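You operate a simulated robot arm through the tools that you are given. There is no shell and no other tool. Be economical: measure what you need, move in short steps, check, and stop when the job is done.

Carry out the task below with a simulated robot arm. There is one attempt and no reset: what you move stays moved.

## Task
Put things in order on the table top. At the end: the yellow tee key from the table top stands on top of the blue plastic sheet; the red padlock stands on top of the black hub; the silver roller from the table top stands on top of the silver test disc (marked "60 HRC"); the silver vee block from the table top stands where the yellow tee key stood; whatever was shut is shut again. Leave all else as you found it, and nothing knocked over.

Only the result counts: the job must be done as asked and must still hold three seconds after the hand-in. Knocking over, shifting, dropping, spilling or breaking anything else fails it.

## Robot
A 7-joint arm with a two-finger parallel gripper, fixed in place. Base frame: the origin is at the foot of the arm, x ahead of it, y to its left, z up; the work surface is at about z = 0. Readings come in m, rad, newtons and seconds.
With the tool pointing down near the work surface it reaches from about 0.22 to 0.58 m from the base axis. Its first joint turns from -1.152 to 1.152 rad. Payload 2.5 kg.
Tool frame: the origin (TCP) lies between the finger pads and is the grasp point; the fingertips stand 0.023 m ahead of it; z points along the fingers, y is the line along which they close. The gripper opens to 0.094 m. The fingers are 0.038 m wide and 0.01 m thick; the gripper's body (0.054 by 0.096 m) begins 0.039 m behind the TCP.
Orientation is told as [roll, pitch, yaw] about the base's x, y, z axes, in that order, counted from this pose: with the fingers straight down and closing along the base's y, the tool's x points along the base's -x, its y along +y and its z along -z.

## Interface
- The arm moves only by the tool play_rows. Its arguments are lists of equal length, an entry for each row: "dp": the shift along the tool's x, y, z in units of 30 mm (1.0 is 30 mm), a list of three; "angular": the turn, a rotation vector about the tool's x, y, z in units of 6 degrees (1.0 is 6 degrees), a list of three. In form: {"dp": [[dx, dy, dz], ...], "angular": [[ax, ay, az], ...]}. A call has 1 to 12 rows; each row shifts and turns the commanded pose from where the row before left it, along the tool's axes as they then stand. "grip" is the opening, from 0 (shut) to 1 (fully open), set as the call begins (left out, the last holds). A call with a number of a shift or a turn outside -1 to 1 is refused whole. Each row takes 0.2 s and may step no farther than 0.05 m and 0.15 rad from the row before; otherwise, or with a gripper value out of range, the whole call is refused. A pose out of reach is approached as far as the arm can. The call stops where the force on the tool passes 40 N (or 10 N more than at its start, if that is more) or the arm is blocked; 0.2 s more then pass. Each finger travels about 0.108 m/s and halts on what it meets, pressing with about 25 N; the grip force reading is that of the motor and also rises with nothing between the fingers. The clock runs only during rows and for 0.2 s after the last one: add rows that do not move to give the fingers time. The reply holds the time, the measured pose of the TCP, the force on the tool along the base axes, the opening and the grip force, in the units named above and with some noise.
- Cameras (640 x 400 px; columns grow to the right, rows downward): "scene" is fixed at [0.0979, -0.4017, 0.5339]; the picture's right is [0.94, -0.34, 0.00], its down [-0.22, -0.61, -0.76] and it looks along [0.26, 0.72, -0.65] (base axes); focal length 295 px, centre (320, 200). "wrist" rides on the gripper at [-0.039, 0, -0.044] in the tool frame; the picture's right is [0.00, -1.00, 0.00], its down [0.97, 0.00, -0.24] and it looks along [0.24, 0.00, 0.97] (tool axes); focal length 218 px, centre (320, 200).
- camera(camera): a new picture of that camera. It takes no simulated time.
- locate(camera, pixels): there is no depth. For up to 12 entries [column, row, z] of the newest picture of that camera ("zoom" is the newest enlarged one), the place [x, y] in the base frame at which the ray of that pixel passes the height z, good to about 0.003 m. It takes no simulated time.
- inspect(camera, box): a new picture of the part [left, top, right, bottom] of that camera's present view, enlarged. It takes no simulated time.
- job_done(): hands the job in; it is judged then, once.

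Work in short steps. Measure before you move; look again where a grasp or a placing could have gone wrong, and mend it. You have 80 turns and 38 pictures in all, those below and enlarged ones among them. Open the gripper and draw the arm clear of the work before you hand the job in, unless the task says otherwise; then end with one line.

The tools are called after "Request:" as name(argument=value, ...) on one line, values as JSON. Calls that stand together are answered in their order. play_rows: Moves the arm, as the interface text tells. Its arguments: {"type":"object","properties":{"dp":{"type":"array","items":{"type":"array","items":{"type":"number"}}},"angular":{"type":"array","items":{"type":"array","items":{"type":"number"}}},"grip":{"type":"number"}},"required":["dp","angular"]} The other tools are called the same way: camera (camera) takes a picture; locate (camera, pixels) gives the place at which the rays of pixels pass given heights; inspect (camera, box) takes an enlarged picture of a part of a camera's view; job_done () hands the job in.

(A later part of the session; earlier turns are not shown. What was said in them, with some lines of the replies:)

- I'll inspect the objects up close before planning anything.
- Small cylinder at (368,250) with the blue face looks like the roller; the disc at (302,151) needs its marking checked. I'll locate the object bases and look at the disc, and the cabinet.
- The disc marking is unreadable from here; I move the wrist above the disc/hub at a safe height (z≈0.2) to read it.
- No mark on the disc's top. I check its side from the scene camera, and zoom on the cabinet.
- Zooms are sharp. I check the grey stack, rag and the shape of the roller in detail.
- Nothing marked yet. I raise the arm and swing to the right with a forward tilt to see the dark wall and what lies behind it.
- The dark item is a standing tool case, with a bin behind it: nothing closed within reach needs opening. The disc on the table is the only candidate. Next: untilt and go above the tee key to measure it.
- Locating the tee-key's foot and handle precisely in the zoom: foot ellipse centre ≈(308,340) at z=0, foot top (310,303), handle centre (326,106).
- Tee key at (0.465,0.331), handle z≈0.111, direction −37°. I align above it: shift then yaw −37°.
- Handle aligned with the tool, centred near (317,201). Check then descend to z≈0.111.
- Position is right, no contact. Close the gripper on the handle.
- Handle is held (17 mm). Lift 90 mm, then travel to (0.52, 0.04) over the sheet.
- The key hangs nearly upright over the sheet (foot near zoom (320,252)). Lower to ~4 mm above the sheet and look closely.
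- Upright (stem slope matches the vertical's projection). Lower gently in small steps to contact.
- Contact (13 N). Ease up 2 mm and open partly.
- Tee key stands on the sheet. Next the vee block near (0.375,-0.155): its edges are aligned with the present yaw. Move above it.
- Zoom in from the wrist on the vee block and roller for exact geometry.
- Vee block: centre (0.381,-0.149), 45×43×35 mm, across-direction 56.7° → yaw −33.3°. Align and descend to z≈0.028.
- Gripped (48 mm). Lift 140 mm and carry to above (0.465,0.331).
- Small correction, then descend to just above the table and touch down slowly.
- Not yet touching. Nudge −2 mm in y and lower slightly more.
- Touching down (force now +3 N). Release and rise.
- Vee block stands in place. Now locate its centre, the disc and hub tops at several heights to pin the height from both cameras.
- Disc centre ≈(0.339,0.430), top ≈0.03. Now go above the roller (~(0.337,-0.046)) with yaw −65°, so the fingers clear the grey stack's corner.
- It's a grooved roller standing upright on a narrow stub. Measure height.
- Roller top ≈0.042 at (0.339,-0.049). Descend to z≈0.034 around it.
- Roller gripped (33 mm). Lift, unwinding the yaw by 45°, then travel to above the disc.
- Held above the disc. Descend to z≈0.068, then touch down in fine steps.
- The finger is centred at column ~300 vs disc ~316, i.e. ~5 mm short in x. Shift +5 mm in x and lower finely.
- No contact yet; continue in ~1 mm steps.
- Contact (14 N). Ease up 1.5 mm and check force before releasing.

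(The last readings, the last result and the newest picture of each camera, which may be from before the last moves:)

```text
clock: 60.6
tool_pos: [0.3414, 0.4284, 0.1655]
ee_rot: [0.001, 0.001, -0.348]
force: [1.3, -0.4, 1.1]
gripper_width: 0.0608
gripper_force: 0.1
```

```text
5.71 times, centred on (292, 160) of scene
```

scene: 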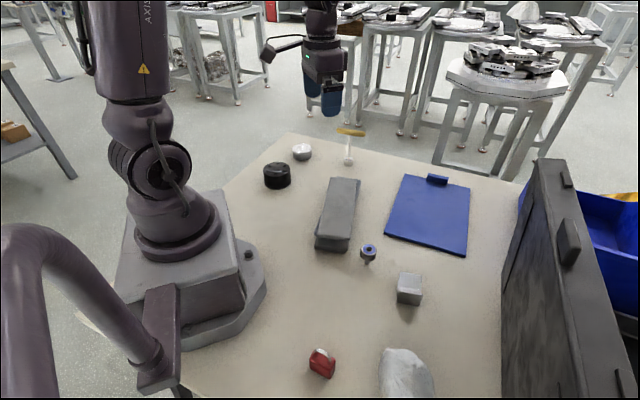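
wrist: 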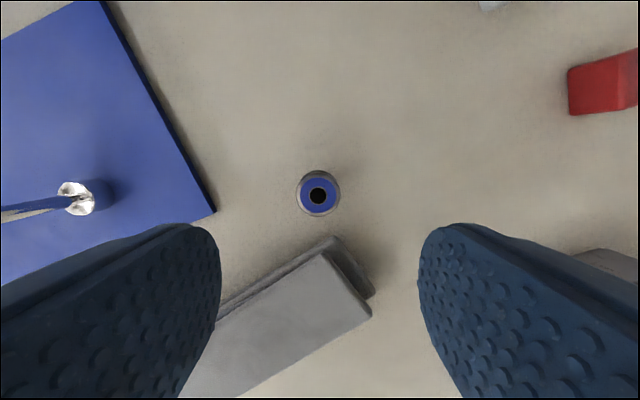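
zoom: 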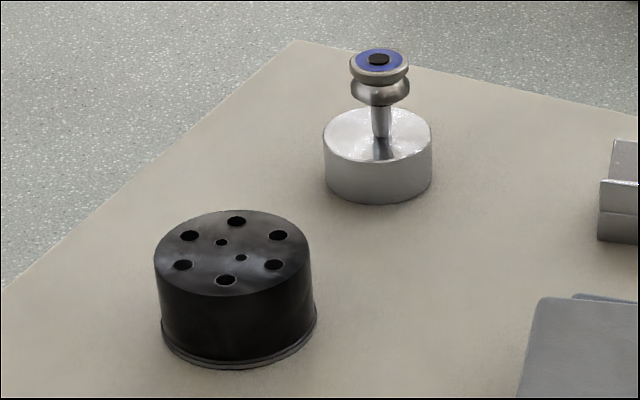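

Roller stands centrally on the disc. Now measure the hub from this zoom.

Request:
locate(camera="zoom", pixels=[[232, 253, 0.03], [232, 253, 0.035], [232, 253, 0.04], [232, 253, 0.045], [239, 325, 0], [155, 258, 0.04], [311, 255, 0.04]])

```text
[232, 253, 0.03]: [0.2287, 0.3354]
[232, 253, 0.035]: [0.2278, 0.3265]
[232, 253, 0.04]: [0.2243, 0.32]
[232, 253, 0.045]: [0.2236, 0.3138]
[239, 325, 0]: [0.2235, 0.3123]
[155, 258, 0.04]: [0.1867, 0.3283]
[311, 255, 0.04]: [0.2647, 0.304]
```

Hub: centre ≈(0.223,0.316), height ≈0.044. Next: travel to above the padlock (~(0.165,-0.22)) via (0.30,-0.02), then yaw to −63°.

Request:
play_rows(dp=[[-0.253, -0.968, -0.3], [-0.253, -0.968, -0.3], [-0.253, -0.968, -0.3], [-0.253, -0.968, 0], [-0.253, -0.968, 0], [-0.253, -0.968, 0], [-0.253, -0.968, 0], [-0.253, -0.968, 0], [-0.253, -0.968, 0], [-0.253, -0.968, 0], [-0.253, -0.968, 0], [-0.253, -0.968, 0]], angular=[[0, 0, 0], [0, 0, 0], [0, 0, 0], [0, 0, 0], [0, 0, 0], [0, 0, 0], [0, 0, 0], [0, 0, 0], [0, 0, 0], [0, 0, 0], [0, 0, 0], [0, 0, 0]])

Request:
play_rows(dp=[[-0.253, -0.968, 0], [-0.253, -0.968, 0], [-0.253, -0.968, 0], [0.232, -0.948, 0], [0.232, -0.948, 0], [0.232, -0.948, 0], [0.232, -0.948, 0], [0.232, -0.948, 0], [0.232, -0.948, 0], [0.232, -0.948, 0], [0.232, -0.948, 0]], angular=[[0, 0, 0], [0, 0, 0], [0, 0, 0], [0, 0, 0], [0, 0, 0], [0, 0, 0], [0, 0, 0], [0, 0, 0], [0, 0, 0], [0, 0, 0], [0, 0, 0]])

Request:
play_rows(dp=[[0, 0, 0], [0, 0, 0], [0, 0, 0], [0, 0, 0], [0, 0, 0], [0, 0, 0], [0, 0, 0], [0, 0, 0], [0, 0, 0]], angular=[[0, 0, 1], [0, 0, 1], [0, 0, 1], [0, 0, 1], [0, 0, 1], [0, 0, 1], [0, 0, 1], [0, 0, 0.2], [0, 0, 0]])

Request:
camera(camera="wrist")

```text
clock: 63.2
tool_pos: [0.3079, 0.0715, 0.1909]
ee_rot: [0.0, 0.0, -0.349]
force: [-0.6, 0.4, 0.2]
gripper_width: 0.061
gripper_force: 0.0
```

```text
clock: 65.6
tool_pos: [0.1699, -0.2091, 0.1907]
ee_rot: [0.0, 0.0, -0.347]
force: [0.0, 0.3, 0.2]
gripper_width: 0.0611
gripper_force: 0.0
```

```text
clock: 67.6
tool_pos: [0.1688, -0.212, 0.1935]
ee_rot: [0.0, 0.0, -1.103]
force: [-0.9, -0.8, 0.2]
gripper_width: 0.0611
gripper_force: 0.1
```

```text
6 pictures are left
```

wrist: 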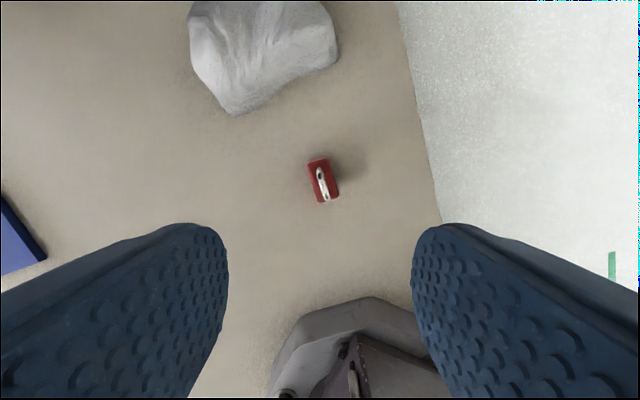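

Request:
inspect(camera="wrist", box=[282, 155, 362, 205])

```text
8.00 times, centred on (322, 180) of wrist
```

zoom: 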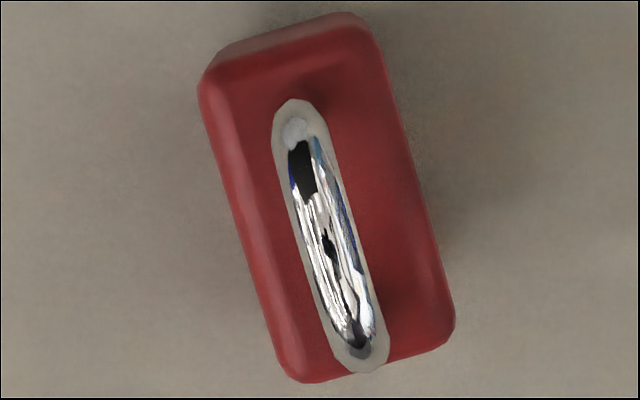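

Request:
locate(camera="zoom", pixels=[[330, 200, 0.02], [330, 200, 0.03], [330, 200, 0.04], [200, 90, 0.02], [278, 370, 0.02], [455, 320, 0.03], [380, 45, 0.03]])

Request:
locate(camera="scene", pixels=[[323, 368.3, 0.015], [323, 368.3, 0.02], [320.5, 351, 0.05], [329, 358, 0.05], [329.5, 378.5, 0], [310, 366.5, 0], [335.5, 360, 0.03], [311, 355.5, 0.03]])

```text
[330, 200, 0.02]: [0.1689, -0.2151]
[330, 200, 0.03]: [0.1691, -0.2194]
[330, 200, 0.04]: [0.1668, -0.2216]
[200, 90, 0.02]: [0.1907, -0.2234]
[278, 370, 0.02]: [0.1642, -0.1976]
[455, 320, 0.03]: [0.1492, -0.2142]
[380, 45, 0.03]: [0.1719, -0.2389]
```

```text
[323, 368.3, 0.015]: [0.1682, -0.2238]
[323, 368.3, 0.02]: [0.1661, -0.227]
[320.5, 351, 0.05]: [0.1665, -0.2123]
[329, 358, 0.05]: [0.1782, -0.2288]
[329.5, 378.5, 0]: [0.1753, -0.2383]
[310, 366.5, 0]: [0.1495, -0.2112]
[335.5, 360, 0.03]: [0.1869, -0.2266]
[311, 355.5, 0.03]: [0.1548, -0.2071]
```

Padlock: centre ≈(0.169,-0.219), 36×20 mm, long axis ~15° off. Turn −15.4° about tool z, centre, and descend partway to z≈0.10 → then z≈0.028.

Request:
play_rows(dp=[[-0.21, -0.105, 0], [0, 0, 0.5], [0, 0, 0.8], [0, 0, 0.8], [0, 0, 0.8], [0, 0, 0.8], [0, 0, 0.8], [0, 0, 0.6], [0, 0, 0.4], [0, 0, 0]], angular=[[0, 0, -0.87], [0, 0, -0.85], [0, 0, -0.85], [0, 0, 0], [0, 0, 0], [0, 0, 0], [0, 0, 0], [0, 0, 0], [0, 0, 0], [0, 0, 0]])

Request:
play_rows(dp=[[0, 0, 0], [0, 0, 0], [0, 0, 0], [0, 0, 0]], angular=[[0, 0, 0], [0, 0, 0], [0, 0, 0], [0, 0, 0]], grip=0.0)

```text
clock: 69.9
tool_pos: [0.1693, -0.2211, 0.0271]
ee_rot: [0.002, -0.001, -0.834]
force: [-2.1, 2.3, 17.6]
gripper_width: 0.0612
gripper_force: 0.1
stopped in row 10: the force on the tool passed its limit (the readings are from after the stop); the commanded pose is now the measured one
```

```text
clock: 70.9
tool_pos: [0.1702, -0.2195, 0.0267]
ee_rot: [0.002, -0.003, -0.833]
force: [5.8, 8.4, 34.5]
gripper_width: 0.0216
gripper_force: 25.1
```

Force of 34 N upward: probably the shackle touches the palm. The padlock is gripped (21.6 mm); lift slightly and read the force.

Request:
play_rows(dp=[[0, 0, -0.05], [0, 0, -0.1], [0, 0, 0]], angular=[[0, 0, 0], [0, 0, 0], [0, 0, 0]])

```text
clock: 71.7
tool_pos: [0.1694, -0.22, 0.0308]
ee_rot: [0.0, 0.0, -0.833]
force: [-0.1, -0.1, -1.1]
gripper_width: 0.0218
gripper_force: 24.5
```

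Free of the table, held. Lift, rotate yaw to about −18°, and travel by (0.29,-0.02) to above the hub (0.223,0.316).

Request:
play_rows(dp=[[0, 0, -0.8], [0, 0, -1], [0, 0, -1], [0, 0, -1], [0, 0, -1], [0, 0, -0.5], [0, 0, 0], [0, 0, 0], [0, 0, 0]], angular=[[0, 0, 0], [0, 0, 0], [0, 0, 0], [0, 0, -1], [0, 0, -1], [0, 0, -1], [0, 0, -1], [0, 0, -1], [0, 0, 0]])

Request:
play_rows(dp=[[-0.22, 0.946, 0], [-0.22, 0.946, 0], [-0.22, 0.946, 0], [-0.22, 0.946, 0], [-0.22, 0.946, 0], [-0.22, 0.946, 0], [-0.22, 0.946, 0], [-0.22, 0.946, 0]], angular=[[0, 0, 0], [0, 0, 0], [0, 0, 0], [0, 0, 0], [0, 0, 0], [0, 0, 0], [0, 0, 0], [0, 0, 0]])

Request:
play_rows(dp=[[0.462, 0.832, 0], [0.462, 0.832, 0], [0.462, 0.832, 0], [0.462, 0.832, 0], [0.462, 0.832, 0], [0.462, 0.832, 0], [0.462, 0.832, 0], [0.462, 0.832, 0], [0.462, 0.832, 0], [0.462, 0.832, 0], [0.462, 0.832, 0], [0.462, 0.832, 0]], angular=[[0, 0, 0], [0, 0, 0], [0, 0, 0], [0, 0, 0], [0, 0, 0], [0, 0, 0], [0, 0, 0], [0, 0, 0], [0, 0, 0], [0, 0, 0], [0, 0, 0], [0, 0, 0]])

```text
clock: 73.7
tool_pos: [0.168, -0.2203, 0.1908]
ee_rot: [-0.001, -0.002, -0.308]
force: [-0.2, -0.1, -0.6]
gripper_width: 0.0216
gripper_force: 24.5
```

```text
clock: 75.5
tool_pos: [0.2878, -0.0169, 0.1902]
ee_rot: [-0.002, -0.002, -0.312]
force: [-0.2, -0.6, -1.1]
gripper_width: 0.0214
gripper_force: 24.9
```

```text
clock: 78.1
tool_pos: [0.2216, 0.3138, 0.1884]
ee_rot: [0.001, -0.002, -0.31]
force: [-0.1, 0.0, -2.0]
gripper_width: 0.0215
gripper_force: 24.8
```

Over the hub. Descend to z≈0.085 and look.

Request:
play_rows(dp=[[0.0, 0.05, 0.5], [0, 0, 0.8], [0, 0, 0.8], [0, 0, 0.8], [0, 0, 0.5], [0, 0, 0]], angular=[[0, 0, 0], [0, 0, 0], [0, 0, 0], [0, 0, 0], [0, 0, 0], [0, 0, 0]])

Request:
inspect(camera="scene", box=[245, 130, 315, 195])

```text
clock: 79.5
tool_pos: [0.2217, 0.319, 0.0871]
ee_rot: [0.0, -0.002, -0.31]
force: [-0.6, -0.5, -0.3]
gripper_width: 0.0217
gripper_force: 25.4
```

```text
6.15 times, centred on (280, 162) of scene
```

zoom: 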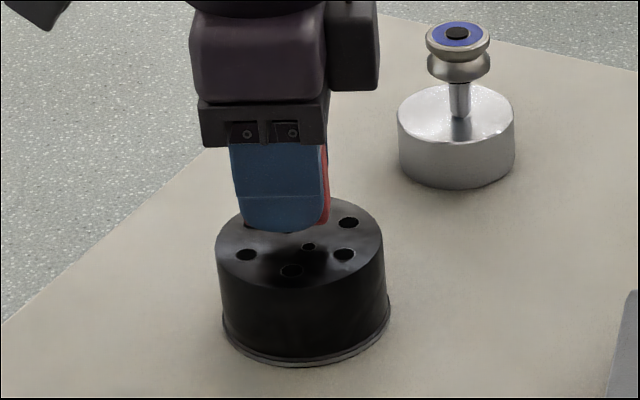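

Slightly left of the hub's centre; nudge ~(+4,−3) mm and lower slowly.

Request:
play_rows(dp=[[-0.16, -0.05, 0.1], [0, 0, 0.15], [0, 0, 0.1], [0, 0, 0]], angular=[[0, 0, 0], [0, 0, 0], [0, 0, 0], [0, 0, 0]])

Request:
play_rows(dp=[[0, 0, 0.04], [0, 0, 0.04], [0, 0, 0]], angular=[[0, 0, 0], [0, 0, 0], [0, 0, 0]])

```text
clock: 80.5
tool_pos: [0.2268, 0.3158, 0.0759]
ee_rot: [0.0, -0.002, -0.311]
force: [-0.1, 0.4, -1.3]
gripper_width: 0.0217
gripper_force: 24.9
```

```text
clock: 81.3
tool_pos: [0.2279, 0.3149, 0.074]
ee_rot: [0.0, -0.002, -0.31]
force: [0.9, -0.9, -0.9]
gripper_width: 0.0216
gripper_force: 24.7
```

Request:
play_rows(dp=[[0, 0, 0.04], [0, 0, 0.03], [0, 0, 0]], angular=[[0, 0, 0], [0, 0, 0], [0, 0, 0]])

```text
clock: 82.1
tool_pos: [0.2282, 0.3159, 0.0731]
ee_rot: [0.001, -0.003, -0.31]
force: [-1.5, -5.2, 22.9]
gripper_width: 0.0215
gripper_force: 24.4
```

Contact at z≈0.073. Ease up ~1.8 mm, check force.

Request:
play_rows(dp=[[0, 0, -0.05], [0, 0, 0]], angular=[[0, 0, 0], [0, 0, 0]])

```text
clock: 82.7
tool_pos: [0.2273, 0.3146, 0.0742]
ee_rot: [0.001, -0.003, -0.311]
force: [1.3, 1.1, 4.5]
gripper_width: 0.0214
gripper_force: 25.4
```

Light contact (≈4 N). Release and rise.

Request:
play_rows(dp=[[0, 0, -0.01], [0, 0, 0], [0, 0, 0], [0, 0, 0]], angular=[[0, 0, 0], [0, 0, 0], [0, 0, 0], [0, 0, 0]], grip=0.55)

Request:
play_rows(dp=[[0, 0, -0.3], [0, 0, -0.8], [0, 0, -0.8], [0, 0, -0.8], [0, 0, -0.8], [0, 0, -0.8], [0, 0, -0.8], [0, 0, 0]], angular=[[0, 0, 0], [0, 0, 0], [0, 0, 0], [0, 0, 0], [0, 0, 0], [0, 0, 0], [0, 0, 0], [0, 0, 0]])

Request:
camera(camera="scene")

Request:
inspect(camera="scene", box=[250, 120, 390, 210])

```text
clock: 83.7
tool_pos: [0.2277, 0.314, 0.0746]
ee_rot: [0.001, -0.002, -0.312]
force: [-0.1, -0.7, -0.3]
gripper_width: 0.0514
gripper_force: 0.2
```

```text
clock: 85.5
tool_pos: [0.2253, 0.314, 0.2289]
ee_rot: [-0.001, -0.002, -0.311]
force: [0.4, 0.5, 0.5]
gripper_width: 0.0518
gripper_force: 0.2
```

```text
3 pictures are left
```

scene: 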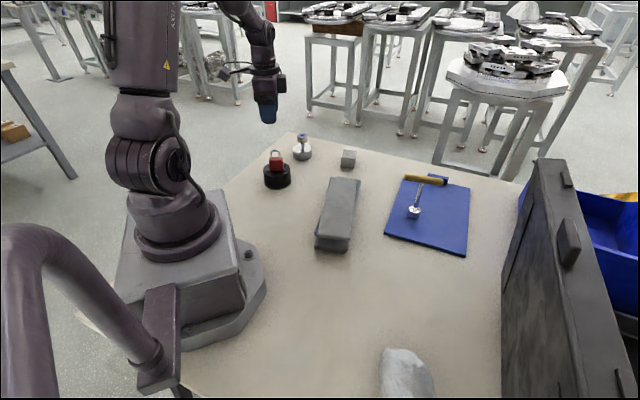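

```text
4.44 times, centred on (320, 165) of scene
```

zoom: 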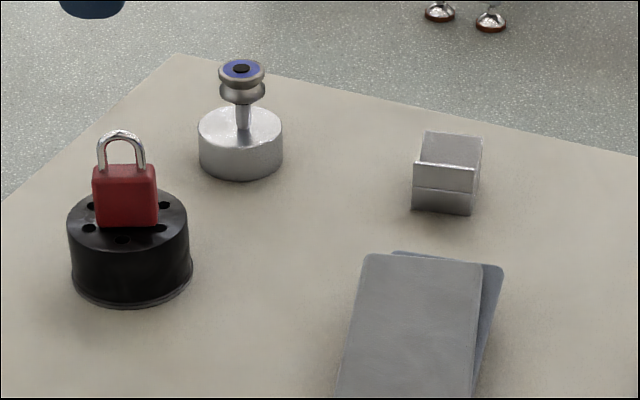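

All four placements stand. Open the gripper and draw the arm up and away.

Request:
play_rows(dp=[[0, 0, -0.8], [0, 0, -0.8], [0, 0, -0.8], [0, -0.8, 0], [0, -0.8, 0], [0, -0.8, 0], [0, -0.8, 0], [0, 0, 0], [0, 0, 0]], angular=[[0, 0, 0], [0, 0, 0], [0, 0, 0], [0, 0, 0], [0, 0, 0], [0, 0, 0], [0, 0, 0], [0, 0, 0], [0, 0, 0]], grip=1.0)

Request:
job_done()

```text
clock: 87.5
tool_pos: [0.195, 0.2227, 0.2999]
ee_rot: [0.001, -0.001, -0.311]
force: [0.7, 0.6, 0.4]
gripper_width: 0.094
gripper_force: 0.1
```

```text
The job is handed in.
```

The four items stand where you asked, and nothing was opened or knocked over. I never saw the "60 HRC" mark on the top or the visible side of the disc, so I used the only silver disc on the table.
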